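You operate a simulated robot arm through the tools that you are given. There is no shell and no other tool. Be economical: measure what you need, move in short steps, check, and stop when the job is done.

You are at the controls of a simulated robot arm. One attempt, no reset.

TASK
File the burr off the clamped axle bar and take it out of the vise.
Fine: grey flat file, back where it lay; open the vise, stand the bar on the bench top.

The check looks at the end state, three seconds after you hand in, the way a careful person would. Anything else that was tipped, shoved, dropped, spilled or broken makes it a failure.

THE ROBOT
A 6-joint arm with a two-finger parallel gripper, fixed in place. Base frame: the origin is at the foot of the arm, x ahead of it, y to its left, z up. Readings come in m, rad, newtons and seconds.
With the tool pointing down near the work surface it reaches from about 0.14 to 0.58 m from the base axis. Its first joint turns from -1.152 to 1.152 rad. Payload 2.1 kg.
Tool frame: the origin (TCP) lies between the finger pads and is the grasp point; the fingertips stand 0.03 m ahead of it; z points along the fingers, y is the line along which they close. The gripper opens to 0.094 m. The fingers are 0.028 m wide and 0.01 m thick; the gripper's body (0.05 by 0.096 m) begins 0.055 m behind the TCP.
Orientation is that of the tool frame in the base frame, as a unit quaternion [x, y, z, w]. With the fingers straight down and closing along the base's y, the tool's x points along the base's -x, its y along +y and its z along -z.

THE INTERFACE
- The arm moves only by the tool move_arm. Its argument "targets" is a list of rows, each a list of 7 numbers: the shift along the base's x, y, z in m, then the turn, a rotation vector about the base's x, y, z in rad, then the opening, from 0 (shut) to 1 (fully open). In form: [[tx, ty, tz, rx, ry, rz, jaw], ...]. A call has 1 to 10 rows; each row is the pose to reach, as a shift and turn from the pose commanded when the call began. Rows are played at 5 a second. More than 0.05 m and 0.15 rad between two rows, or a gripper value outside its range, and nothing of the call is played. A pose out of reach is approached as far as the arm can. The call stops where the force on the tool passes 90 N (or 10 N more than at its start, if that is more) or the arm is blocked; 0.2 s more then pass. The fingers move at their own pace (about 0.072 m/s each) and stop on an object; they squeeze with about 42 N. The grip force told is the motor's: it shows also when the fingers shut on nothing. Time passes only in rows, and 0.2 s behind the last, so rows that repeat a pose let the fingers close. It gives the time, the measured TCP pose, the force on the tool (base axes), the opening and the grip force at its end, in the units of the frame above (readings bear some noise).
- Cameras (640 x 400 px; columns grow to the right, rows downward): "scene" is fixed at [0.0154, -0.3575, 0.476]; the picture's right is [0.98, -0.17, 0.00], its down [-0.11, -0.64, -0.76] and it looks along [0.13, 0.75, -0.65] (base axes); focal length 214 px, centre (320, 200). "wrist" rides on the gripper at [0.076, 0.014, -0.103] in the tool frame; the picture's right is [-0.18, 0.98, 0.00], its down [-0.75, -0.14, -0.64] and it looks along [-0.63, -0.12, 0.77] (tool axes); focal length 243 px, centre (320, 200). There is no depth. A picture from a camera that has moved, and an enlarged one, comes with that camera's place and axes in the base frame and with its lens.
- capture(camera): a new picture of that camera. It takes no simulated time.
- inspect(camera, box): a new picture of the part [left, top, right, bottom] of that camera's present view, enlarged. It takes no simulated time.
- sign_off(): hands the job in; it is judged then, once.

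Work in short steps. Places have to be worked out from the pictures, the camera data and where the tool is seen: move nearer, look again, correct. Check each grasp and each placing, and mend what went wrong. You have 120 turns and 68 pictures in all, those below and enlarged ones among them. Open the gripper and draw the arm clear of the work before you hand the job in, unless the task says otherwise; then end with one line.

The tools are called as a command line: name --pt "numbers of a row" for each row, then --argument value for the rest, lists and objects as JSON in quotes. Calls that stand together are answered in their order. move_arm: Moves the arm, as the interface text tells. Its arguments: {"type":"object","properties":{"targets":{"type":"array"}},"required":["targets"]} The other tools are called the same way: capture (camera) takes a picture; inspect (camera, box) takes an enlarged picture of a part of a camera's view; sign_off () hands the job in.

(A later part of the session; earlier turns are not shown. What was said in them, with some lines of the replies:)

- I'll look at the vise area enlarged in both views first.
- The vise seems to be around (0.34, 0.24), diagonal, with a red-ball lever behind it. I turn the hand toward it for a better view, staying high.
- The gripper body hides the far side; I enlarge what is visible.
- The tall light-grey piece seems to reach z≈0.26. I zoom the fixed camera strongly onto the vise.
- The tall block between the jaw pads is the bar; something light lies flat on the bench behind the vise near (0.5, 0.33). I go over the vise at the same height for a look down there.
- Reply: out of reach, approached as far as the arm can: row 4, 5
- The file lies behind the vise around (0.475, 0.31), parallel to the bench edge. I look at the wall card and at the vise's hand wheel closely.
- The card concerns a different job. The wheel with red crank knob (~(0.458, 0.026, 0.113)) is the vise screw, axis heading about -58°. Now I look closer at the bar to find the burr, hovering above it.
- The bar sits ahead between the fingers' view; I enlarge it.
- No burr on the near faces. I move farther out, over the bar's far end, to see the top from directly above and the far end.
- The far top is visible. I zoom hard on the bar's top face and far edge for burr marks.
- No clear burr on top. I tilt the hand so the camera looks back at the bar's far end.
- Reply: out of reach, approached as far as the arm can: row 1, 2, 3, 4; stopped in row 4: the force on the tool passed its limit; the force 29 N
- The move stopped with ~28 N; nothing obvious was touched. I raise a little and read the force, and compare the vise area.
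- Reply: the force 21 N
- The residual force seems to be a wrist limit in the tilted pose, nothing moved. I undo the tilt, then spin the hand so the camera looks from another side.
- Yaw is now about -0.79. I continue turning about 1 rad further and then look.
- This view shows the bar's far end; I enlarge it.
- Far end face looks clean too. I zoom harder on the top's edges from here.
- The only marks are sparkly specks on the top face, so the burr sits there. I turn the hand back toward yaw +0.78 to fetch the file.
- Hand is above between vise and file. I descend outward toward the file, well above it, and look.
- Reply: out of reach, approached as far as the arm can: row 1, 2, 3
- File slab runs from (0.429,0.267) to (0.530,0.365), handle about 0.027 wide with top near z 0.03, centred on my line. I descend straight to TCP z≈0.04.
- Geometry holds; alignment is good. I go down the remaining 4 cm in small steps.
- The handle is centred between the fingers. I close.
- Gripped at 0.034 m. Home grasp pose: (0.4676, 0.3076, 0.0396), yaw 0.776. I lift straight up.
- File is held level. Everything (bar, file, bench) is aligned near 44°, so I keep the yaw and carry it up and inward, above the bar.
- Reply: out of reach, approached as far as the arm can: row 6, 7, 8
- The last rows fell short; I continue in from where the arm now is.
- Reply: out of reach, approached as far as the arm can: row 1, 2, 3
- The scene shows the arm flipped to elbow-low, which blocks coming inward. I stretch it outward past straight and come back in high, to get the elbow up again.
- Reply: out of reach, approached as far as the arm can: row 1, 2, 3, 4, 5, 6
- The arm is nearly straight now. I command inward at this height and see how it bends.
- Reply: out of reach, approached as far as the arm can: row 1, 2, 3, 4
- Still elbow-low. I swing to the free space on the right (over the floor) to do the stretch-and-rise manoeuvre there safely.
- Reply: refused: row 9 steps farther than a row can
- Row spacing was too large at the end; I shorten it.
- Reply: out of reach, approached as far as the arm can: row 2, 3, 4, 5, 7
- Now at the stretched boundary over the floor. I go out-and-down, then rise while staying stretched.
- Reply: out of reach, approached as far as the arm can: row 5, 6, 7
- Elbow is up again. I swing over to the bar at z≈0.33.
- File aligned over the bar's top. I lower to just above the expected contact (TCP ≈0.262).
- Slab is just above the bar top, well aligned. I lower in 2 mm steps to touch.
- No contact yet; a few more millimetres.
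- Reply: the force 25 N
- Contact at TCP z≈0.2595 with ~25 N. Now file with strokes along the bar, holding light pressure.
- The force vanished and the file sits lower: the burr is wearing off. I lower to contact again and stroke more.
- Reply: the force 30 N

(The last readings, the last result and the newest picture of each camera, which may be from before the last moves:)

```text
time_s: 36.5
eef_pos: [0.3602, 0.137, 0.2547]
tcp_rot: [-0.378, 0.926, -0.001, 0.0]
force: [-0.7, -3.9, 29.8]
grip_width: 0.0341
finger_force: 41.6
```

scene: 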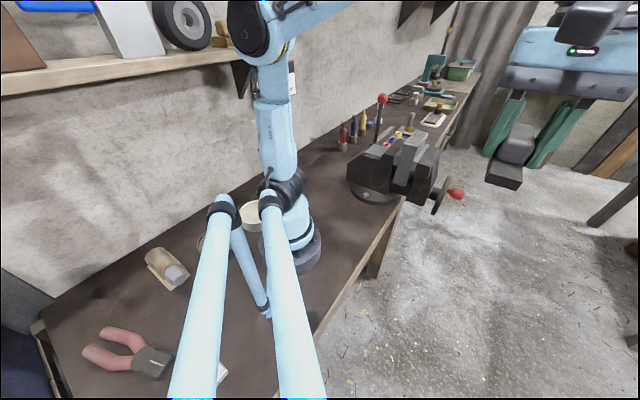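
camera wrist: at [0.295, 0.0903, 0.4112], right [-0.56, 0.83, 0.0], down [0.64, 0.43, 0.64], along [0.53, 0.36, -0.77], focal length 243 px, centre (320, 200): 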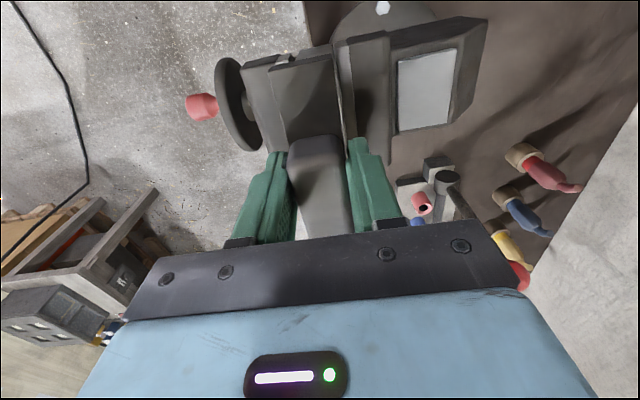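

move_arm --pt "0.014 0.014 0 0 0 0 0.1" --pt "0.024 0.024 0 0 0 0 0.1" --pt "0.01 0.01 0 0 0 0 0.1" --pt "-0.006 -0.006 0 0 0 0 0.1" --pt "-0.02 -0.02 0 0 0 0 0.1" --pt "-0.006 -0.006 0 0 0 0 0.1" --pt "0.01 0.01 0 0 0 0 0.1" --pt "0.024 0.024 0 0 0 0 0.1" --pt "0.01 0.01 0 0 0 0 0.1" --pt "0 0 0 0 0 0 0.1"

```text
time_s: 38.7
eef_pos: [0.3604, 0.1366, 0.2548]
tcp_rot: [-0.378, 0.926, 0.0, 0.0]
force: [-0.3, 0.3, -2.0]
grip_width: 0.0338
finger_force: 42.0
```

Force dropped again; it may be wear or the file sliding up in the grip. I raise, and move back out a bit to look at the bar top.

move_arm --pt "0 0 0.02 0 0 0 0.1" --pt "0 0 0.05 0 0 0 0.1" --pt "-0.035 -0.035 0.055 0 0 0 0.1" --pt "-0.06 -0.06 0.055 0 0 0 0.1"

inspect --camera "scene" --box '[370, 80, 450, 170]'

inspect --camera "wrist" --box '[240, 60, 400, 220]'

```text
time_s: 39.7
eef_pos: [0.302, 0.0758, 0.3106]
tcp_rot: [-0.378, 0.926, 0.0, -0.001]
force: [-0.1, -0.7, -1.8]
grip_width: 0.0342
finger_force: 42.0
```

```text
4.44 times, centred on (410, 125) of scene
camera zoom: at [0.0154, -0.3575, 0.476], right [0.98, -0.17, 0.0], down [-0.11, -0.64, -0.76], along [0.13, 0.75, -0.65], focal length 953 px, centre (-80, 533)
```

zoom: 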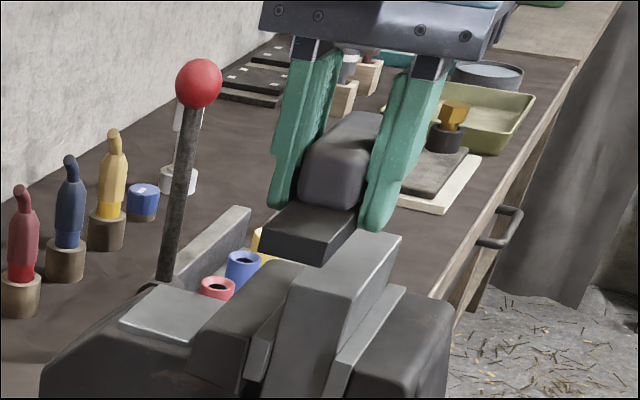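

```text
2.50 times, centred on (320, 140) of wrist
camera zoom: at [0.2357, 0.0314, 0.412], right [-0.56, 0.83, 0.0], down [0.64, 0.43, 0.64], along [0.53, 0.36, -0.77], focal length 606 px, centre (320, 350)
```

zoom: 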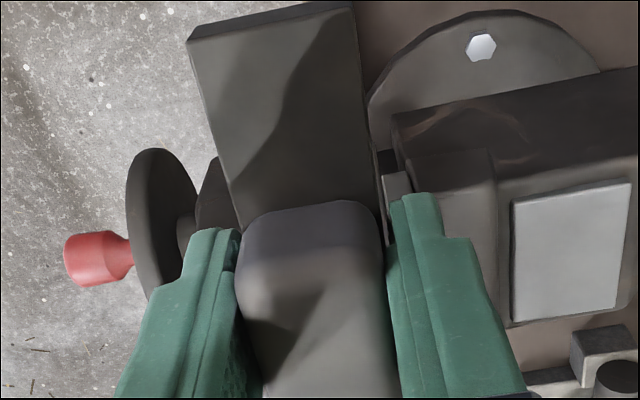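

The bar is intact. I zoom on its top to compare with before.

inspect --camera "scene" --box '[390, 125, 435, 165]'

```text
10.00 times, centred on (412, 145) of scene
camera zoom: at [0.0154, -0.3575, 0.476], right [0.98, -0.17, 0.0], down [-0.11, -0.64, -0.76], along [0.13, 0.75, -0.65], focal length 2145 px, centre (-605, 750)
```

zoom: 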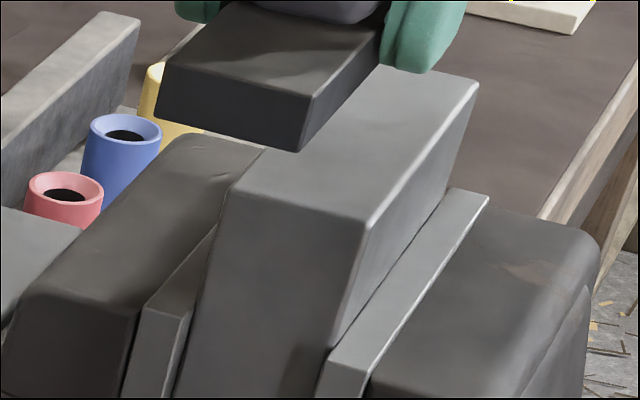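

The mottling and specks on top appear gone. To be thorough, I return and make strokes with a small sideways offset to cover the edges.

move_arm --pt "0.03 0.03 0 0 0 0 0.1" --pt "0.058 0.061 -0.005 0 0 0 0.1" --pt "0.063 0.056 -0.03 0 0 0 0.1" --pt "0.063 0.056 -0.05 0 0 0 0.1" --pt "0.063 0.056 -0.056 0 0 0 0.1" --pt "0.063 0.056 -0.058 0 0 0 0.1"

```text
time_s: 41.1
eef_pos: [0.3652, 0.1337, 0.2535]
tcp_rot: [-0.378, 0.926, 0.0, 0.001]
force: [6.0, 2.1, 29.7]
grip_width: 0.0342
finger_force: 42.5
```

In contact with ~30 N. I stroke here, then shift sideways across the bar and stroke again.

move_arm --pt "0.014 0.014 0 0 0 0 0.1" --pt "0.024 0.024 0 0 0 0 0.1" --pt "0.01 0.01 0 0 0 0 0.1" --pt "-0.006 -0.006 0 0 0 0 0.1" --pt "-0.02 -0.02 0 0 0 0 0.1" --pt "-0.012 0 0 0 0 0 0.1" --pt "0.002 0.014 -0.0005 0 0 0 0.1" --pt "0.014 0.034 -0.001 0 0 0 0.1" --pt "0 0.02 -0.001 0 0 0 0.1" --pt "-0.01 0.01 -0.001 0 0 0 0.1"

move_arm --pt "-0.014 -0.014 -0.0005 0 0 0 0.1" --pt "-0.024 -0.024 -0.0005 0 0 0 0.1" --pt "-0.01 -0.01 -0.001 0 0 0 0.1" --pt "0.01 0.01 -0.001 0 0 0 0.1" --pt "0.024 0.024 -0.001 0 0 0 0.1" --pt "0.01 0.01 0 0 0 0 0.1" --pt "0 0 0.02 0 0 0 0.1" --pt "0 0 0.05 0 0 0 0.1"

```text
time_s: 43.3
eef_pos: [0.3551, 0.1438, 0.252]
tcp_rot: [-0.378, 0.926, 0.0, 0.0]
force: [4.0, 4.7, 15.0]
grip_width: 0.0343
finger_force: 42.4
```

```text
time_s: 45.1
eef_pos: [0.3505, 0.1448, 0.3004]
tcp_rot: [-0.377, 0.926, 0.0, -0.002]
force: [-0.2, 0.6, -2.5]
grip_width: 0.0342
finger_force: 42.3
```

Strokes done. I go beyond the bar's far end and look back down at the top from above.

move_arm --pt "0.03 0.025 0.005 0 0 0 0.1" --pt "0.055 0.05 0.005 0 0 0 0.1" --pt "0.074 0.07 0.005 0 0 0 0.1"

inspect --camera "wrist" --box '[200, 0, 360, 100]'

```text
time_s: 45.9
eef_pos: [0.4286, 0.2129, 0.3048]
tcp_rot: [-0.377, 0.926, -0.001, -0.002]
force: [0.0, 0.7, -2.4]
grip_width: 0.034
finger_force: 42.0
```

```text
4.00 times, centred on (280, 50) of wrist
camera zoom: at [0.3624, 0.1692, 0.4058], right [-0.56, 0.83, 0.0], down [0.64, 0.43, 0.64], along [0.53, 0.36, -0.77], focal length 970 px, centre (480, 800)
```

zoom: 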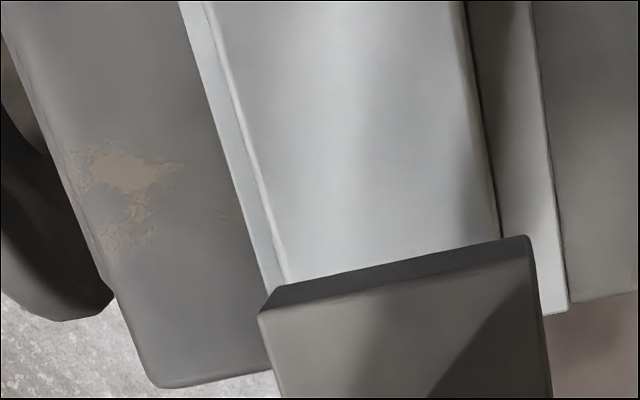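

The top is now smooth: burr gone. Now the file goes home; I take a full wrist picture to measure how it sits in the grip versus when first lifted.

inspect --camera "wrist" --box '[230, 30, 400, 240]'

```text
1.90 times, centred on (315, 135) of wrist
camera zoom: at [0.3624, 0.1692, 0.4058], right [-0.56, 0.83, 0.0], down [0.64, 0.43, 0.64], along [0.53, 0.36, -0.77], focal length 462 px, centre (330, 324)
```

zoom: 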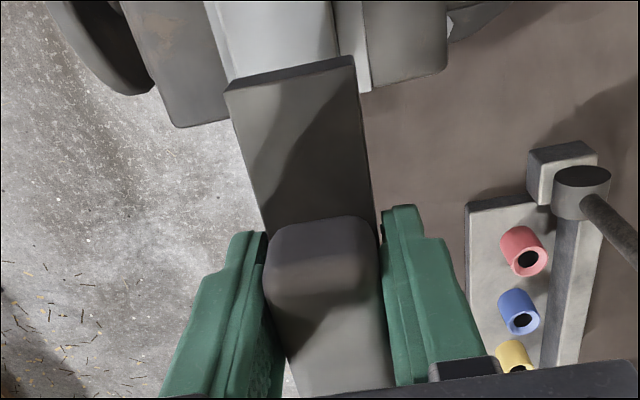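

File seated ~7 mm deeper in the grip but otherwise as before. I carry it back along a path inside the reach limit to above its home spot.

move_arm --pt "0.001 0.03 -0.015 0 0 0 0.1" --pt "0.0024 0.0587 -0.04 0 0 0 0.1" --pt "0.01 0.066 -0.075 0 0 0 0.1" --pt "0.0164 0.0721 -0.11 0 0 0 0.1" --pt "0.0234 0.0791 -0.145 0 0 0 0.1" --pt "0.0294 0.0851 -0.18 0 0 0 0.1" --pt "0.038 0.0945 -0.215 0 0 0 0.1" --pt "0.038 0.0945 -0.235 0 0 0 0.1" --pt "0.038 0.0945 -0.25 0 0 0 0.1"

capture --camera "wrist"

```text
time_s: 47.9
eef_pos: [0.4666, 0.3063, 0.0555]
tcp_rot: [-0.378, 0.926, -0.001, 0.0]
force: [0.2, 0.0, -2.6]
grip_width: 0.034
finger_force: 42.1
```

```text
22 pictures are left
camera wrist: at [0.3998, 0.262, 0.1574], right [-0.56, 0.83, 0.0], down [0.64, 0.43, 0.64], along [0.53, 0.36, -0.77], focal length 243 px, centre (320, 200)
```

wrist: 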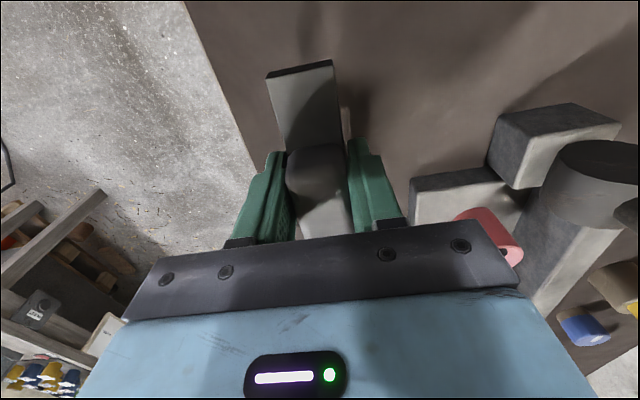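

Over its home. I lower to contact, expected at TCP z≈0.032.

move_arm --pt "0.001 0.001 -0.01 0 0 0 0.1" --pt "0.001 0.001 -0.018 0 0 0 0.1" --pt "0.001 0.001 -0.021 0 0 0 0.1" --pt "0.001 0.001 -0.0225 0 0 0 0.1"

```text
time_s: 48.9
eef_pos: [0.4677, 0.308, 0.0335]
tcp_rot: [-0.378, 0.926, 0.0, -0.001]
force: [1.3, 0.9, -1.4]
grip_width: 0.0337
finger_force: 42.3
```

Not yet touching; I lower by another millimetre or two.

move_arm --pt "0 0 -0.001 0 0 0 0.1" --pt "0 0 -0.002 0 0 0 0.1"

```text
time_s: 49.5
eef_pos: [0.4679, 0.3093, 0.0318]
tcp_rot: [-0.378, 0.926, 0.0, 0.0]
force: [-0.2, 0.8, -2.1]
grip_width: 0.0341
finger_force: 42.1
```

move_arm --pt "0 0 -0.001 0 0 0 0.1" --pt "0 0 -0.001 0 0 0 0.1"

```text
time_s: 50.1
eef_pos: [0.4656, 0.3089, 0.0301]
tcp_rot: [-0.378, 0.926, 0.0, -0.001]
force: [-0.1, 0.8, -2.0]
grip_width: 0.0342
finger_force: 42.2
```

Still no contact force. I lower another 1.5 mm carefully.

move_arm --pt "0.001 -0.001 -0.001 0 0 0 0.1" --pt "0.002 -0.001 -0.002 0 0 0 0.1"

inspect --camera "wrist" --box '[230, 30, 400, 240]'

```text
time_s: 50.7
eef_pos: [0.4676, 0.3081, 0.0304]
tcp_rot: [-0.378, 0.926, 0.0, -0.002]
force: [-17.5, 0.7, 33.1]
grip_width: 0.0339
finger_force: 41.9
```

```text
1.90 times, centred on (315, 135) of wrist
camera zoom: at [0.4024, 0.2634, 0.1316], right [-0.56, 0.83, 0.0], down [0.64, 0.43, 0.64], along [0.53, 0.36, -0.77], focal length 462 px, centre (330, 324)
```

zoom: 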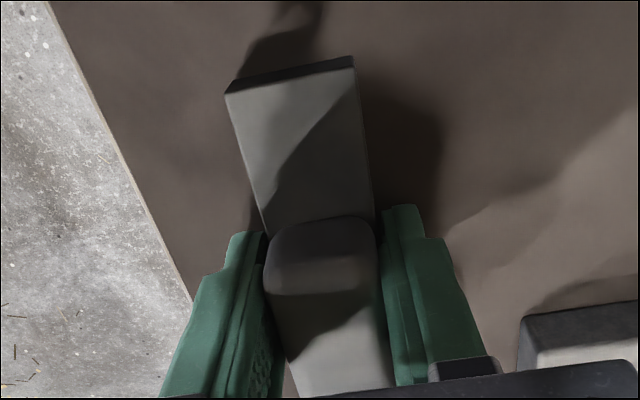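

Contact with the bench. I ease up slightly to relieve the load and open.

move_arm --pt "0 0 0.001 0 0 0 0.1" --pt "0 0 0.001 0 0 0 0.25" --pt "0 0 0.001 0 0 0 0.45" --pt "0 0 0.001 0 0 0 0.7" --pt "0 0 0.001 0 0 0 0.9"

move_arm --pt "0 0 0.03 0 0 0 0.9" --pt "0 0 0.065 0 0 0 0.9" --pt "-0.005 -0.005 0.1 0 0 0 0.9" --pt "-0.01 -0.01 0.135 0 0 0 0.9"

inspect --camera "wrist" --box '[160, 0, 480, 240]'

```text
time_s: 51.9
eef_pos: [0.464, 0.3139, 0.0297]
tcp_rot: [-0.383, 0.924, 0.007, -0.003]
force: [-37.2, 23.0, 46.3]
grip_width: 0.0593
finger_force: 0.0
```

```text
time_s: 52.9
eef_pos: [0.4589, 0.297, 0.1647]
tcp_rot: [-0.378, 0.926, -0.001, -0.001]
force: [0.4, 0.0, 0.7]
grip_width: 0.0846
finger_force: 0.2
```

```text
1.67 times, centred on (320, 120) of wrist
camera zoom: at [0.3927, 0.2535, 0.2656], right [-0.56, 0.83, 0.0], down [0.64, 0.43, 0.64], along [0.53, 0.36, -0.77], focal length 404 px, centre (320, 333)
```

zoom: 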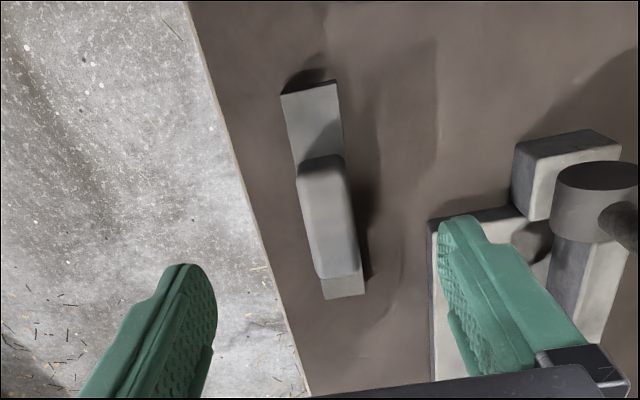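

The file is back within ~4 mm of its place. Now the vise: I head over to the crank knob at (0.46, 0.02), turning the hand so that the fingers will straddle it and the camera looks back at the vise.

move_arm --pt "-0.012 -0.012 0.04 0 0 0 0.9" --pt "-0.025 -0.025 0.08 0 0 0 0.9" --pt "-0.034 -0.04 0.115 0 0 0 0.9" --pt "-0.03 -0.075 0.13 0 0 0.15 0.9" --pt "-0.025 -0.115 0.135 0 0 0.3 0.9" --pt "-0.015 -0.155 0.135 0 0 0.45 0.9" --pt "-0.009 -0.195 0.135 0 0 0.6 0.9" --pt "-0.004 -0.235 0.13 0 0 0.75 0.9" --pt "0.001 -0.275 0.125 0 0 0.9 0.9"

move_arm --pt "0 0 0 0 0 0.14 0.9" --pt "0 0 0 0 0 0.28 0.9" --pt "0 0 0 0 0 0.42 0.9" --pt "0 0 0 0 0 0.56 0.9" --pt "0 0 0 0 0 0.67 0.9"

capture --camera "wrist"

```text
time_s: 54.9
eef_pos: [0.4595, 0.022, 0.2888]
tcp_rot: [0.743, -0.669, 0.001, 0.001]
force: [-0.2, 0.0, -0.3]
grip_width: 0.0846
finger_force: 0.1
```

```text
time_s: 56.1
eef_pos: [0.4591, 0.0228, 0.2892]
tcp_rot: [0.922, -0.387, 0.001, 0.001]
force: [0.6, 0.0, 0.6]
grip_width: 0.0846
finger_force: 0.1
```

```text
19 pictures are left
camera wrist: at [0.5012, -0.0428, 0.3905], right [-0.83, -0.56, 0.0], down [-0.43, 0.64, 0.64], along [-0.36, 0.53, -0.77], focal length 243 px, centre (320, 200)
```

wrist: 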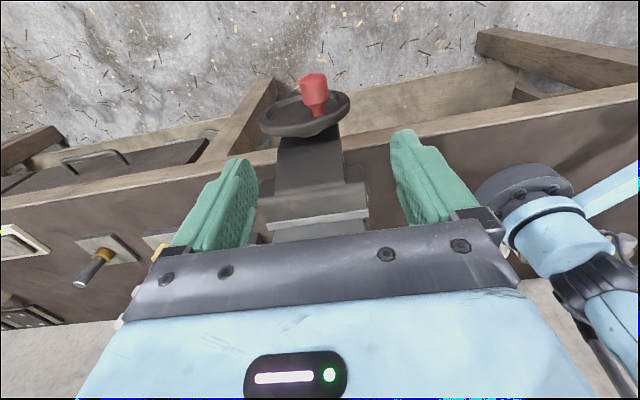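

Good view of wheel and knob. I enlarge to measure them.

inspect --camera "wrist" --box '[240, 60, 380, 240]'

```text
2.22 times, centred on (310, 150) of wrist
camera zoom: at [0.5012, -0.0428, 0.3905], right [-0.83, -0.56, 0.0], down [-0.43, 0.64, 0.64], along [-0.36, 0.53, -0.77], focal length 539 px, centre (342, 311)
```

zoom: 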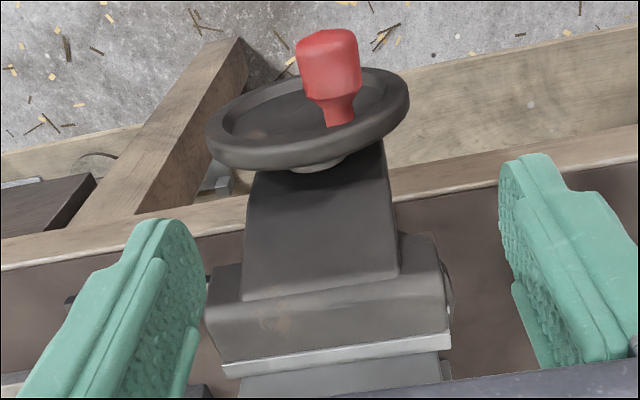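

Knob centre ≈ (0.463, 0.023, 0.111), wheel centre ≈ (0.4515, 0.065, 0.071), crank radius ≈0.043 with knob about 30° left of top. I descend over the knob with open fingers.

move_arm --pt "0.003 -0.001 -0.04 0 0 0 0.8" --pt "0.006 -0.002 -0.08 0 0 0 0.8" --pt "0.006 -0.002 -0.12 0 0 0 0.8"

inspect --camera "wrist" --box '[160, 40, 480, 240]'

```text
time_s: 56.9
eef_pos: [0.4681, 0.0161, 0.1668]
tcp_rot: [0.922, -0.388, 0.001, 0.001]
force: [0.3, -0.1, 0.0]
grip_width: 0.075
finger_force: 0.1
```

```text
2.00 times, centred on (320, 140) of wrist
camera zoom: at [0.5099, -0.0491, 0.2682], right [-0.83, -0.56, 0.0], down [-0.43, 0.64, 0.64], along [-0.36, 0.53, -0.77], focal length 485 px, centre (320, 320)
```

zoom: 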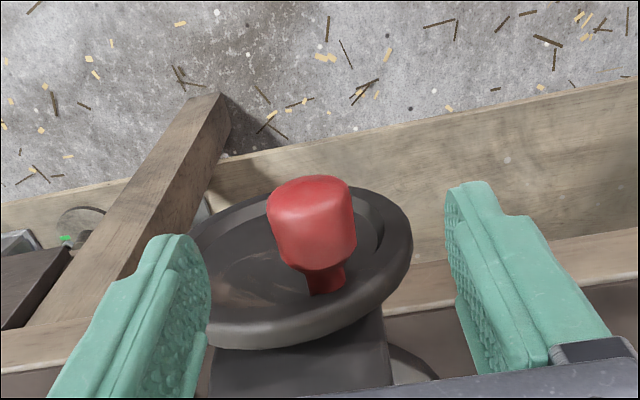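

Knob is centred between the fingers. I lower around it to z≈0.111.

move_arm --pt "-0.001 0.003 -0.02 0 0 0 0.8" --pt "-0.002 0.005 -0.04 0 0 0 0.8" --pt "-0.002 0.005 -0.054 0 0 0 0.8"

move_arm --pt "0 0 0 0 0 0 0.4" --pt "0 0 0 0 0 0 0.15" --pt "0 0 0 0 0 0 0.15" --pt "0 0 0 0 0 0 0.15"

capture --camera "wrist"

```text
time_s: 57.7
eef_pos: [0.4655, 0.0257, 0.1127]
tcp_rot: [0.922, -0.388, 0.0, 0.001]
force: [0.2, 0.0, 0.0]
grip_width: 0.0751
finger_force: 0.1
```

```text
time_s: 58.7
eef_pos: [0.4655, 0.0239, 0.1132]
tcp_rot: [0.922, -0.388, 0.001, 0.001]
force: [-1.5, -0.5, -1.3]
grip_width: 0.0317
finger_force: 45.0
```

```text
16 pictures are left
camera wrist: at [0.5072, -0.0409, 0.2148], right [-0.83, -0.56, 0.0], down [-0.43, 0.64, 0.64], along [-0.36, 0.53, -0.77], focal length 243 px, centre (320, 200)
```

wrist: 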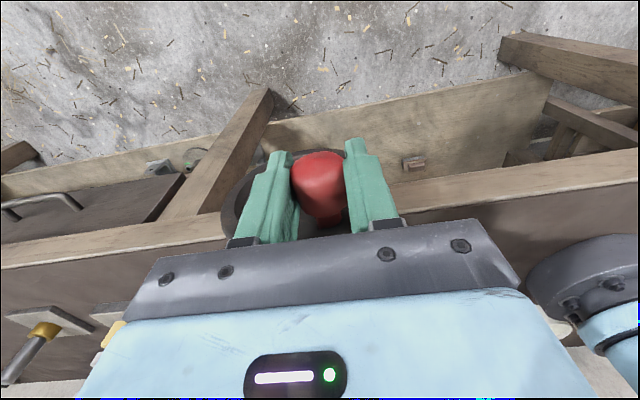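

Knob gripped (0.032 m). I try a first small counter-clockwise turn (left and down) and read the force.

move_arm --pt "-0.0036 -0.0035 -0.0028 0 0 0 0.15" --pt "-0.0071 -0.007 -0.0063 0 0 0 0.15" --pt "-0.0071 -0.007 -0.0063 0 0 0 0.15"

```text
time_s: 59.5
eef_pos: [0.4577, 0.0158, 0.1077]
tcp_rot: [0.922, -0.388, 0.001, 0.002]
force: [5.1, -6.3, -4.6]
grip_width: 0.0288
finger_force: 45.1
```

Turning works with low force. I continue along the circle to about the 9–8 o'clock position.

move_arm --pt "-0.0055 -0.0054 -0.0085 0 0 0 0.15" --pt "-0.0093 -0.0091 -0.0187 0 0 0 0.15" --pt "-0.0111 -0.0108 -0.0299 0 0 0 0.15" --pt "-0.0107 -0.0105 -0.0413 0 0 0 0.15"

capture --camera "wrist"

```text
time_s: 60.5
eef_pos: [0.4487, 0.0132, 0.0687]
tcp_rot: [0.922, -0.387, 0.006, -0.005]
force: [38.2, 23.6, 27.4]
grip_width: 0.0297
finger_force: 45.2
```

```text
15 pictures are left
camera wrist: at [0.489, -0.0542, 0.1699], right [-0.83, -0.56, -0.02], down [-0.44, 0.63, 0.64], along [-0.34, 0.54, -0.77], focal length 243 px, centre (320, 200)
```

wrist: 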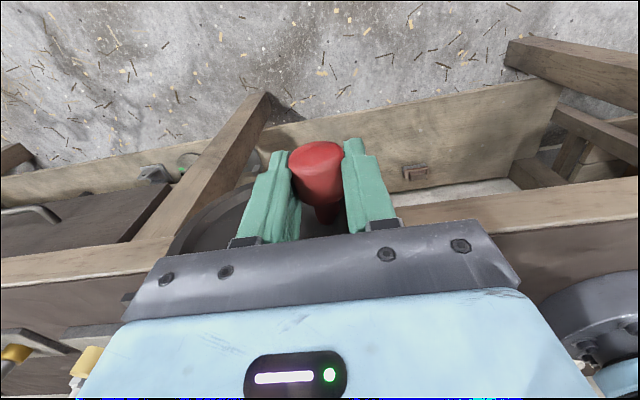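

The side force suggests the crank radius is smaller than assumed. I relax toward the axis a bit and read again.

move_arm --pt "0.003 0.003 0 0 0 0 0.15" --pt "0.005 0.005 -0.002 0 0 0 0.15"

```text
time_s: 61.1
eef_pos: [0.4495, 0.0123, 0.0652]
tcp_rot: [0.921, -0.388, 0.0, 0.002]
force: [0.0, 6.2, 12.2]
grip_width: 0.0297
finger_force: 44.4
```

Force is low again. I continue down and back right along the refined circle (radius ≈0.041, axis height ≈0.079).

move_arm --pt "0.0036 0.0035 -0.0097 0 0 0 0.15" --pt "0.0087 0.0085 -0.0176 0 0 0 0.15"

```text
time_s: 61.5
eef_pos: [0.4503, 0.0128, 0.0638]
tcp_rot: [0.923, -0.384, -0.004, 0.004]
force: [-2.8, -3.6, 23.3]
grip_width: 0.0298
finger_force: 45.0
stopped in row 1: the force on the tool passed its limit (the readings are from after the stop); the commanded pose is now the measured one
```

Further motion is blocked; perhaps the screw's stop. I check the jaws in the scene view.

inspect --camera "scene" --box '[370, 110, 480, 220]'

```text
3.64 times, centred on (425, 165) of scene
camera zoom: at [0.0152, -0.3576, 0.476], right [0.98, -0.17, 0.0], down [-0.11, -0.64, -0.76], along [0.13, 0.75, -0.65], focal length 780 px, centre (-62, 327)
```

zoom: 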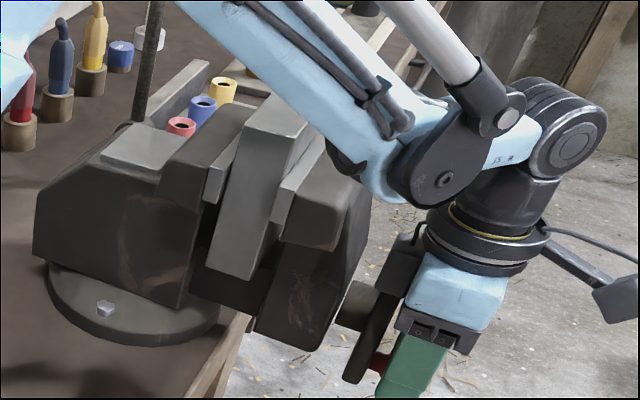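

The gripper body seems to be resting on the wheel rim. I open slightly, shift outward along the knob, lean the hand outward, and re-grip.

move_arm --pt "0 0 0.003 0 0 0 0.5" --pt "0 0 0.003 0 0 0 0.5" --pt "0.005 -0.005 0.003 0.07 0.07 0 0.5" --pt "0.008 -0.008 0.003 0.14 0.14 0 0.5" --pt "0.008 -0.008 0.003 0.2 0.2 0 0.5" --pt "0.008 -0.008 0.002 0.2 0.2 0 0.15" --pt "0.008 -0.008 0.002 0.2 0.2 0 0.15" --pt "0.008 -0.008 0.002 0.2 0.2 0 0.15"

capture --camera "wrist"

```text
time_s: 63.2
eef_pos: [0.4575, 0.0056, 0.0641]
tcp_rot: [0.914, -0.38, -0.135, -0.049]
force: [7.9, 0.8, 11.1]
grip_width: 0.0296
finger_force: 44.6
```

```text
13 pictures are left
camera wrist: at [0.5193, -0.0781, 0.1401], right [-0.82, -0.57, 0.06], down [-0.27, 0.49, 0.83], along [-0.5, 0.66, -0.56], focal length 243 px, centre (320, 200)
```

wrist: 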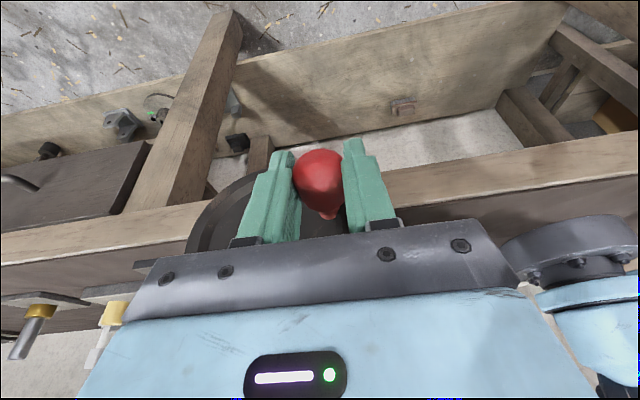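

Re-gripped, clear of the wheel. I continue turning downward in small steps.

move_arm --pt "0.0015 0.0015 -0.005 0 0 0 0.15" --pt "0.0036 0.0035 -0.0097 0 0 0 0.15" --pt "0.006 0.0058 -0.014 0 0 0 0.15"

```text
time_s: 64.0
eef_pos: [0.4635, 0.0101, 0.052]
tcp_rot: [0.913, -0.382, -0.135, -0.048]
force: [-2.8, -11.6, 12.2]
grip_width: 0.0288
finger_force: 45.1
```

Turning proceeds well. I continue through the bottom of the circle.

move_arm --pt "0.003 0.0029 -0.004 0 0 0 0.15" --pt "0.0059 0.0058 -0.0076 0 0 0 0.15" --pt "0.0094 0.0092 -0.0105 0 0 0 0.15" --pt "0.0129 0.0127 -0.0127 0 0 0 0.15" --pt "0.0168 0.0165 -0.0142 0 0 0 0.15" --pt "0.0206 0.0202 -0.0151 0 0 0 0.15"

```text
time_s: 65.5
eef_pos: [0.4846, 0.0296, 0.0338]
tcp_rot: [0.913, -0.383, -0.133, -0.046]
force: [-2.0, -23.7, -5.1]
grip_width: 0.0294
finger_force: 44.4
```

An outward pull appears, so the jaw is travelling out. I continue up the right side, following outward slightly.

move_arm --pt "0.0088 0.0072 0.0014 0 0 0 0.15" --pt "0.0171 0.014 0.0047 0 0 0 0.15" --pt "0.0245 0.0199 0.0108 0 0 0 0.15" --pt "0.0306 0.0244 0.019 0 0 0 0.15"

inspect --camera "scene" --box '[370, 110, 480, 220]'

```text
time_s: 66.5
eef_pos: [0.5151, 0.0567, 0.0548]
tcp_rot: [0.913, -0.38, -0.135, -0.051]
force: [-6.5, 7.2, -3.0]
grip_width: 0.0288
finger_force: 45.2
```

```text
3.64 times, centred on (425, 165) of scene
camera zoom: at [0.0154, -0.3575, 0.476], right [0.98, -0.17, 0.0], down [-0.11, -0.64, -0.76], along [0.13, 0.75, -0.65], focal length 780 px, centre (-62, 327)
```

zoom: 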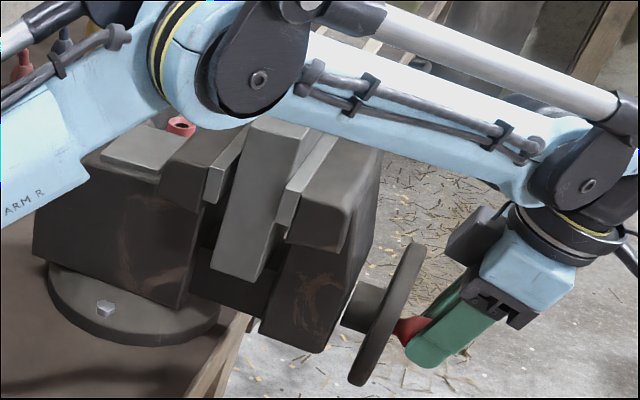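

The moving jaw has come out a few millimetres. I keep cranking over the top for more clearance.

move_arm --pt "0.0038 0.0026 0.0116 0 0 0 0.15" --pt "0.0054 0.0031 0.0227 0 0 0 0.15" --pt "0.0049 0.0015 0.0338 0 0 0 0.15" --pt "0.0023 -0.0022 0.0442 0 0 0 0.15" --pt "-0.0019 -0.0075 0.0531 0 0 0 0.15" --pt "-0.0077 -0.0143 0.0599 0 0 0 0.15"

```text
time_s: 67.8
eef_pos: [0.5057, 0.0389, 0.1136]
tcp_rot: [0.913, -0.382, -0.135, -0.05]
force: [0.6, -0.7, -0.4]
grip_width: 0.0139
finger_force: 0.0
```

The knob slipped out of the fingers. I look where it is.

capture --camera "wrist"

```text
11 pictures are left
camera wrist: at [0.5673, -0.0445, 0.1893], right [-0.82, -0.57, 0.07], down [-0.27, 0.49, 0.83], along [-0.5, 0.66, -0.56], focal length 243 px, centre (320, 200)
```

wrist: 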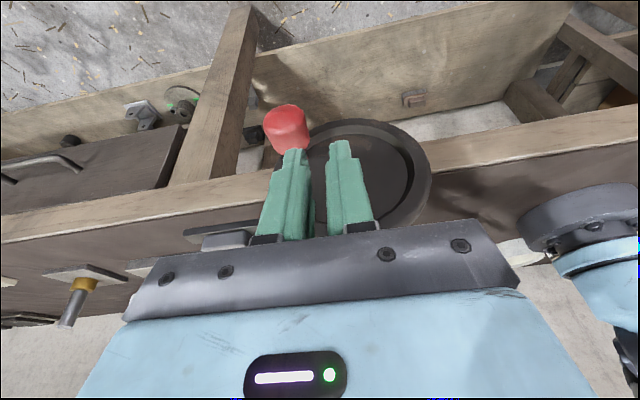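

The knob stayed at about 4 o'clock. I zoom on the jaws to see how open they are.

inspect --camera "scene" --box '[388, 125, 433, 185]'

```text
6.67 times, centred on (410, 155) of scene
camera zoom: at [0.0154, -0.3575, 0.476], right [0.98, -0.17, 0.0], down [-0.11, -0.64, -0.76], along [0.13, 0.75, -0.65], focal length 1430 px, centre (-283, 500)
```

zoom: 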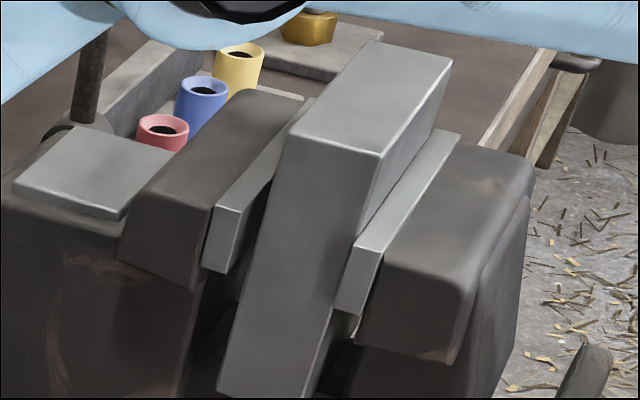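

A gap shows at the fixed pad; the bar stands loose on the slide. I back out upward, straighten the tilt, then turn to grip the bar across its width.

move_arm --pt "0 0 0.04 0 0 0 0.15" --pt "-0.01 0 0.085 0 0 0 0.15" --pt "-0.03 0 0.13 -0.07 -0.07 0 0.4" --pt "-0.05 0 0.165 -0.14 -0.14 0 0.6" --pt "-0.065 0 0.19 -0.2 -0.2 0 0.9"

move_arm --pt "-0.005 0.01 0.01 0 0 -0.145 0.9" --pt "-0.01 0.02 0.015 0 0 -0.29 0.9" --pt "-0.02 0.03 0.015 0 0 -0.435 0.9" --pt "-0.03 0.04 0.015 0 0 -0.58 0.9" --pt "-0.035 0.05 0.015 0 0 -0.725 0.9" --pt "-0.04 0.06 0.015 0 0 -0.87 0.9" --pt "-0.045 0.07 0.015 0 0 -1.015 0.9" --pt "-0.05 0.08 0.015 0 0 -1.16 0.9" --pt "-0.055 0.09 0.015 0 0 -1.305 0.9" --pt "-0.06 0.1 0.015 0 0 -1.45 0.9"

```text
time_s: 69.0
eef_pos: [0.4429, 0.0439, 0.3032]
tcp_rot: [0.922, -0.386, -0.003, 0.004]
force: [-0.1, -0.6, 0.0]
grip_width: 0.0847
finger_force: 0.1
```

```text
time_s: 71.2
eef_pos: [0.3831, 0.1424, 0.3199]
tcp_rot: [-0.434, 0.901, 0.005, 0.0]
force: [-0.1, 0.2, 0.8]
grip_width: 0.0847
finger_force: 0.1
```

Nearly over the bar. I finish the yaw, centre, and look before lowering.

move_arm --pt "-0.004 0 -0.01 0 0 -0.06 0.9" --pt "-0.008 0.001 -0.03 0 0 -0.122 0.9" --pt "-0.008 0.001 -0.045 0 0 -0.122 0.9"

capture --camera "wrist"

```text
time_s: 72.0
eef_pos: [0.3735, 0.1422, 0.2749]
tcp_rot: [-0.378, 0.926, 0.006, 0.001]
force: [-0.2, -0.2, -0.2]
grip_width: 0.0845
finger_force: 0.0
```

```text
9 pictures are left
camera wrist: at [0.309, 0.097, 0.3752], right [-0.56, 0.83, 0.01], down [0.64, 0.42, 0.64], along [0.53, 0.37, -0.76], focal length 243 px, centre (320, 200)
```

wrist: 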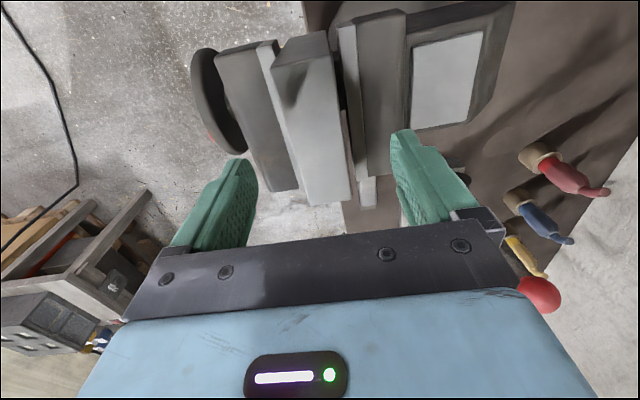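

Aligned with the bar's centre. Jaw tops are about z 0.18, so I lower to TCP 0.219 (tips 0.189) and grip.

move_arm --pt "0.001 0.001 -0.02 0 0 0 0.9" --pt "0.002 0.001 -0.04 0 0 0 0.9" --pt "0.002 0.001 -0.056 0 0 0 0.9" --pt "0.002 0.001 -0.056 0 0 0 0.6" --pt "0.002 0.001 -0.056 0 0 0 0.25" --pt "0.002 0.001 -0.056 0 0 0 0.25" --pt "0.002 0.001 -0.056 0 0 0 0.25"

```text
time_s: 73.7
eef_pos: [0.3766, 0.1425, 0.2184]
tcp_rot: [-0.379, 0.925, 0.008, -0.001]
force: [-20.4, 14.1, 1.7]
grip_width: 0.0425
finger_force: 42.2
```

Gripped at 0.0425 m with some side load; I shift slightly to relieve it and lift 5 mm.

move_arm --pt "-0.002 0.002 0 0 0 0 0.25" --pt "-0.002 0.002 0 0 0 0 0.25" --pt "-0.002 0.002 0.003 0 0 0 0.25" --pt "-0.002 0.002 0.006 0 0 0 0.25"

```text
time_s: 74.7
eef_pos: [0.3753, 0.143, 0.2241]
tcp_rot: [-0.378, 0.926, 0.006, 0.001]
force: [0.2, -0.1, -6.7]
grip_width: 0.0426
finger_force: 41.9
```

The bar comes up freely (~7 N). I lift it clear.

move_arm --pt "0 0 0.02 0 0 0 0.25" --pt "0 0 0.04 0 0 0 0.25" --pt "0 0 0.065 0 0 0 0.25" --pt "0 0 0.09 0 0 0 0.25" --pt "0 0 0.1 0 0 0 0.25"

inspect --camera "scene" --box '[300, 60, 480, 220]'

```text
time_s: 75.8
eef_pos: [0.375, 0.1446, 0.3243]
tcp_rot: [-0.379, 0.925, 0.006, 0.0]
force: [-0.2, 0.4, -6.4]
grip_width: 0.0424
finger_force: 41.8
```

```text
2.50 times, centred on (390, 140) of scene
camera zoom: at [0.0154, -0.3575, 0.476], right [0.98, -0.17, 0.0], down [-0.11, -0.64, -0.76], along [0.13, 0.75, -0.65], focal length 536 px, centre (145, 350)
```

zoom: 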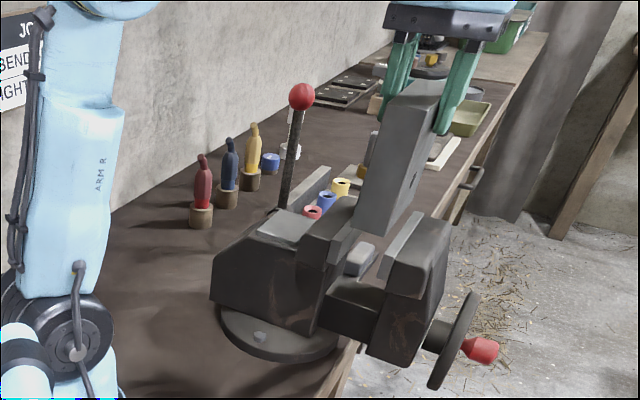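

The bar is out. I carry it over the fixed jaw to the clear bench area near (0.185, 0.315).

move_arm --pt "-0.03 0.027 0.01 0 0 0 0.25" --pt "-0.06 0.054 0.01 0 0 0 0.25" --pt "-0.09 0.081 0.01 0 0 0 0.25" --pt "-0.12 0.108 0.01 0 0 0 0.25" --pt "-0.15 0.135 0.01 0 0 0 0.25" --pt "-0.18 0.162 0.005 0 0 0 0.25" --pt "-0.19 0.1704 0 0 0 0 0.25" --pt "-0.19 0.1704 -0.02 0 0 0 0.25"

capture --camera "scene"

```text
time_s: 77.7
eef_pos: [0.1838, 0.3133, 0.3025]
tcp_rot: [-0.377, 0.926, 0.006, 0.001]
force: [-0.5, 0.1, -7.1]
grip_width: 0.0424
finger_force: 42.4
```

```text
7 pictures are left
```

scene: 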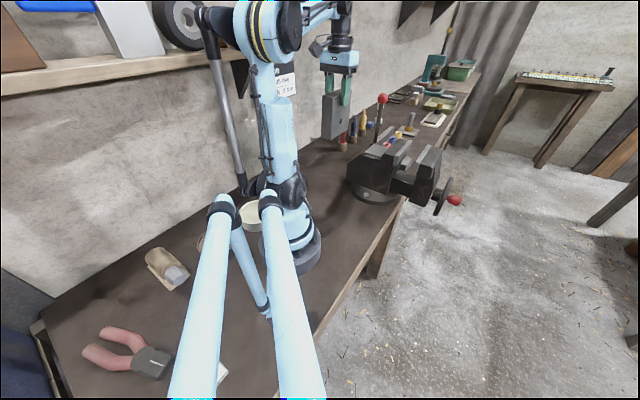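

Clear space below. I lower to TCP ≈0.135, then feel for the bench.

move_arm --pt "0 0 -0.035 0 0 0 0.25" --pt "0 0 -0.07 0 0 0 0.25" --pt "0 0 -0.105 0 0 0 0.25" --pt "0 0 -0.14 0 0 0 0.25" --pt "0 0 -0.165 0 0 0 0.25" --pt "0 0 -0.17 0 0 0 0.25"

inspect --camera "scene" --box '[290, 110, 400, 210]'

```text
time_s: 79.0
eef_pos: [0.1841, 0.3151, 0.1325]
tcp_rot: [-0.379, 0.925, 0.006, 0.001]
force: [-0.3, 0.0, -6.7]
grip_width: 0.0424
finger_force: 42.1
```

```text
4.00 times, centred on (345, 160) of scene
camera zoom: at [0.0154, -0.3575, 0.476], right [0.98, -0.17, 0.0], down [-0.11, -0.64, -0.76], along [0.13, 0.75, -0.65], focal length 858 px, centre (220, 360)
```

zoom: 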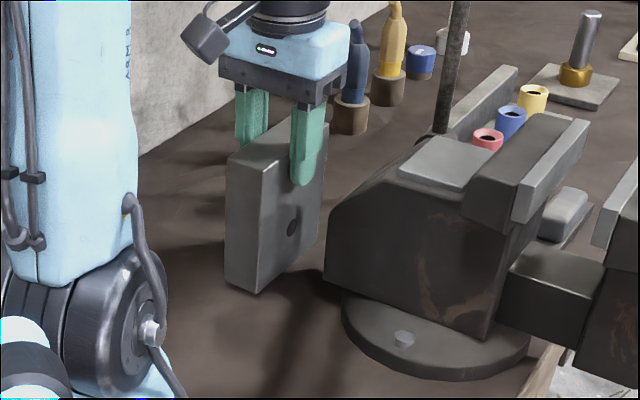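

Good clearance to the vise. I lower in small steps until contact.

move_arm --pt "0 0 -0.003 0 0 0 0.25" --pt "0 0 -0.006 0 0 0 0.25" --pt "0 0 -0.009 0 0 0 0.25" --pt "0 0 -0.011 0 0 0 0.25"

```text
time_s: 80.0
eef_pos: [0.1855, 0.3169, 0.1246]
tcp_rot: [-0.379, 0.926, 0.006, -0.001]
force: [-10.6, -1.5, 29.4]
grip_width: 0.0423
finger_force: 41.6
```

Contact with the bench. I ease the load off and read.

move_arm --pt "0 0 0.0015 0 0 0 0.25" --pt "0 0 0.0025 0 0 0 0.25"

```text
time_s: 80.7
eef_pos: [0.1863, 0.3166, 0.1246]
tcp_rot: [-0.378, 0.926, 0.005, 0.0]
force: [-1.0, -0.5, -7.8]
grip_width: 0.0425
finger_force: 42.6
```

Now it barely hangs; I lower 1 mm and open slowly.

move_arm --pt "0 0 -0.001 0 0 0 0.25" --pt "0 0 -0.001 0 0 0 0.48" --pt "0 0 -0.001 0 0 0 0.56" --pt "0 0 -0.001 0 0 0 0.62" --pt "0 0 -0.001 0 0 0 0.62"

move_arm --pt "0 0 0.03 0 0 0 0.62" --pt "0 0 0.07 0 0 0 0.62" --pt "0 0 0.115 0 0 0 0.62" --pt "0 0 0.16 0 0 0 0.62"

inspect --camera "scene" --box '[290, 100, 480, 220]'

```text
time_s: 81.8
eef_pos: [0.1854, 0.3163, 0.124]
tcp_rot: [-0.379, 0.925, 0.006, 0.0]
force: [-0.5, -0.3, -0.8]
grip_width: 0.0585
finger_force: 0.0
```

```text
time_s: 82.8
eef_pos: [0.1855, 0.313, 0.2863]
tcp_rot: [-0.379, 0.925, 0.007, 0.001]
force: [0.4, 1.2, -0.6]
grip_width: 0.0582
finger_force: 0.0
```

```text
3.33 times, centred on (385, 160) of scene
camera zoom: at [0.0153, -0.3576, 0.476], right [0.98, -0.17, 0.0], down [-0.11, -0.64, -0.76], along [0.13, 0.75, -0.65], focal length 715 px, centre (103, 333)
```

zoom: 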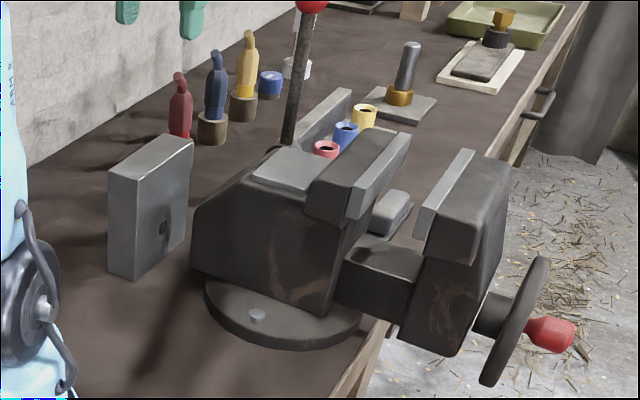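

The bar stands on the bench, jaws open, file home. I draw the arm up and away toward its starting pose.

move_arm --pt "0 0 0.04 0 0 0 0.8" --pt "0.005 -0.02 0.08 0 0 0 1" --pt "0.02 -0.06 0.1 0 0 -0.1 1" --pt "0.035 -0.1 0.1 0 0 -0.2 1" --pt "0.05 -0.14 0.1 0 0 -0.3 1" --pt "0.06 -0.18 0.1 0 0 -0.4 1" --pt "0.065 -0.21 0.1 0 0 -0.5 1"

capture --camera "scene"

capture --camera "wrist"

```text
time_s: 84.5
eef_pos: [0.2521, 0.1024, 0.3866]
tcp_rot: [-0.138, 0.99, 0.006, 0.002]
force: [-0.8, 0.4, 0.0]
grip_width: 0.0943
finger_force: 0.1
```

```text
4 pictures are left
```

scene: 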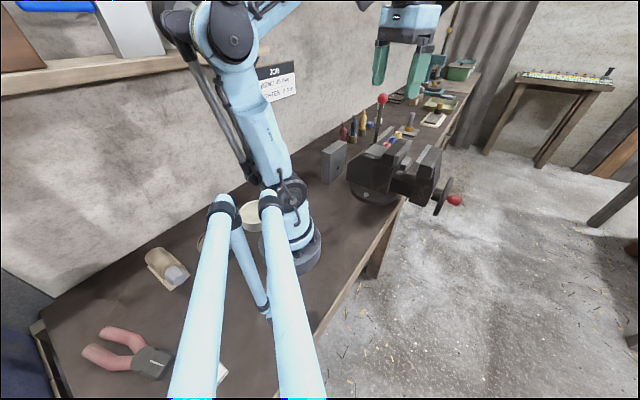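

```text
3 pictures are left
camera wrist: at [0.1723, 0.093, 0.4859], right [-0.09, 1.0, 0.01], down [0.76, 0.06, 0.64], along [0.64, 0.07, -0.77], focal length 243 px, centre (320, 200)
```

wrist: 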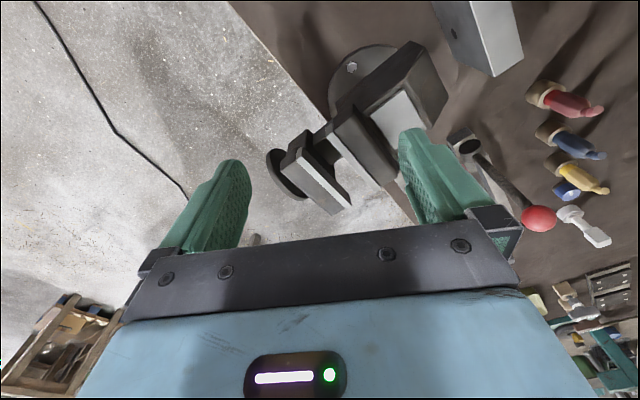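

The bar stands upright, the vise is open, the file is back and the arm is clear with an open gripper. I hand in.

sign_off

```text
The job is handed in.
```

I filed the top of the bar until it looked smooth, put the grey file back within about 4 mm of where it lay, opened the vise, and stood the bar upright on the bench. I never saw the burr as a distinct ridge. I judged it gone because the specks and rough marks on the bar's top face had disappeared.
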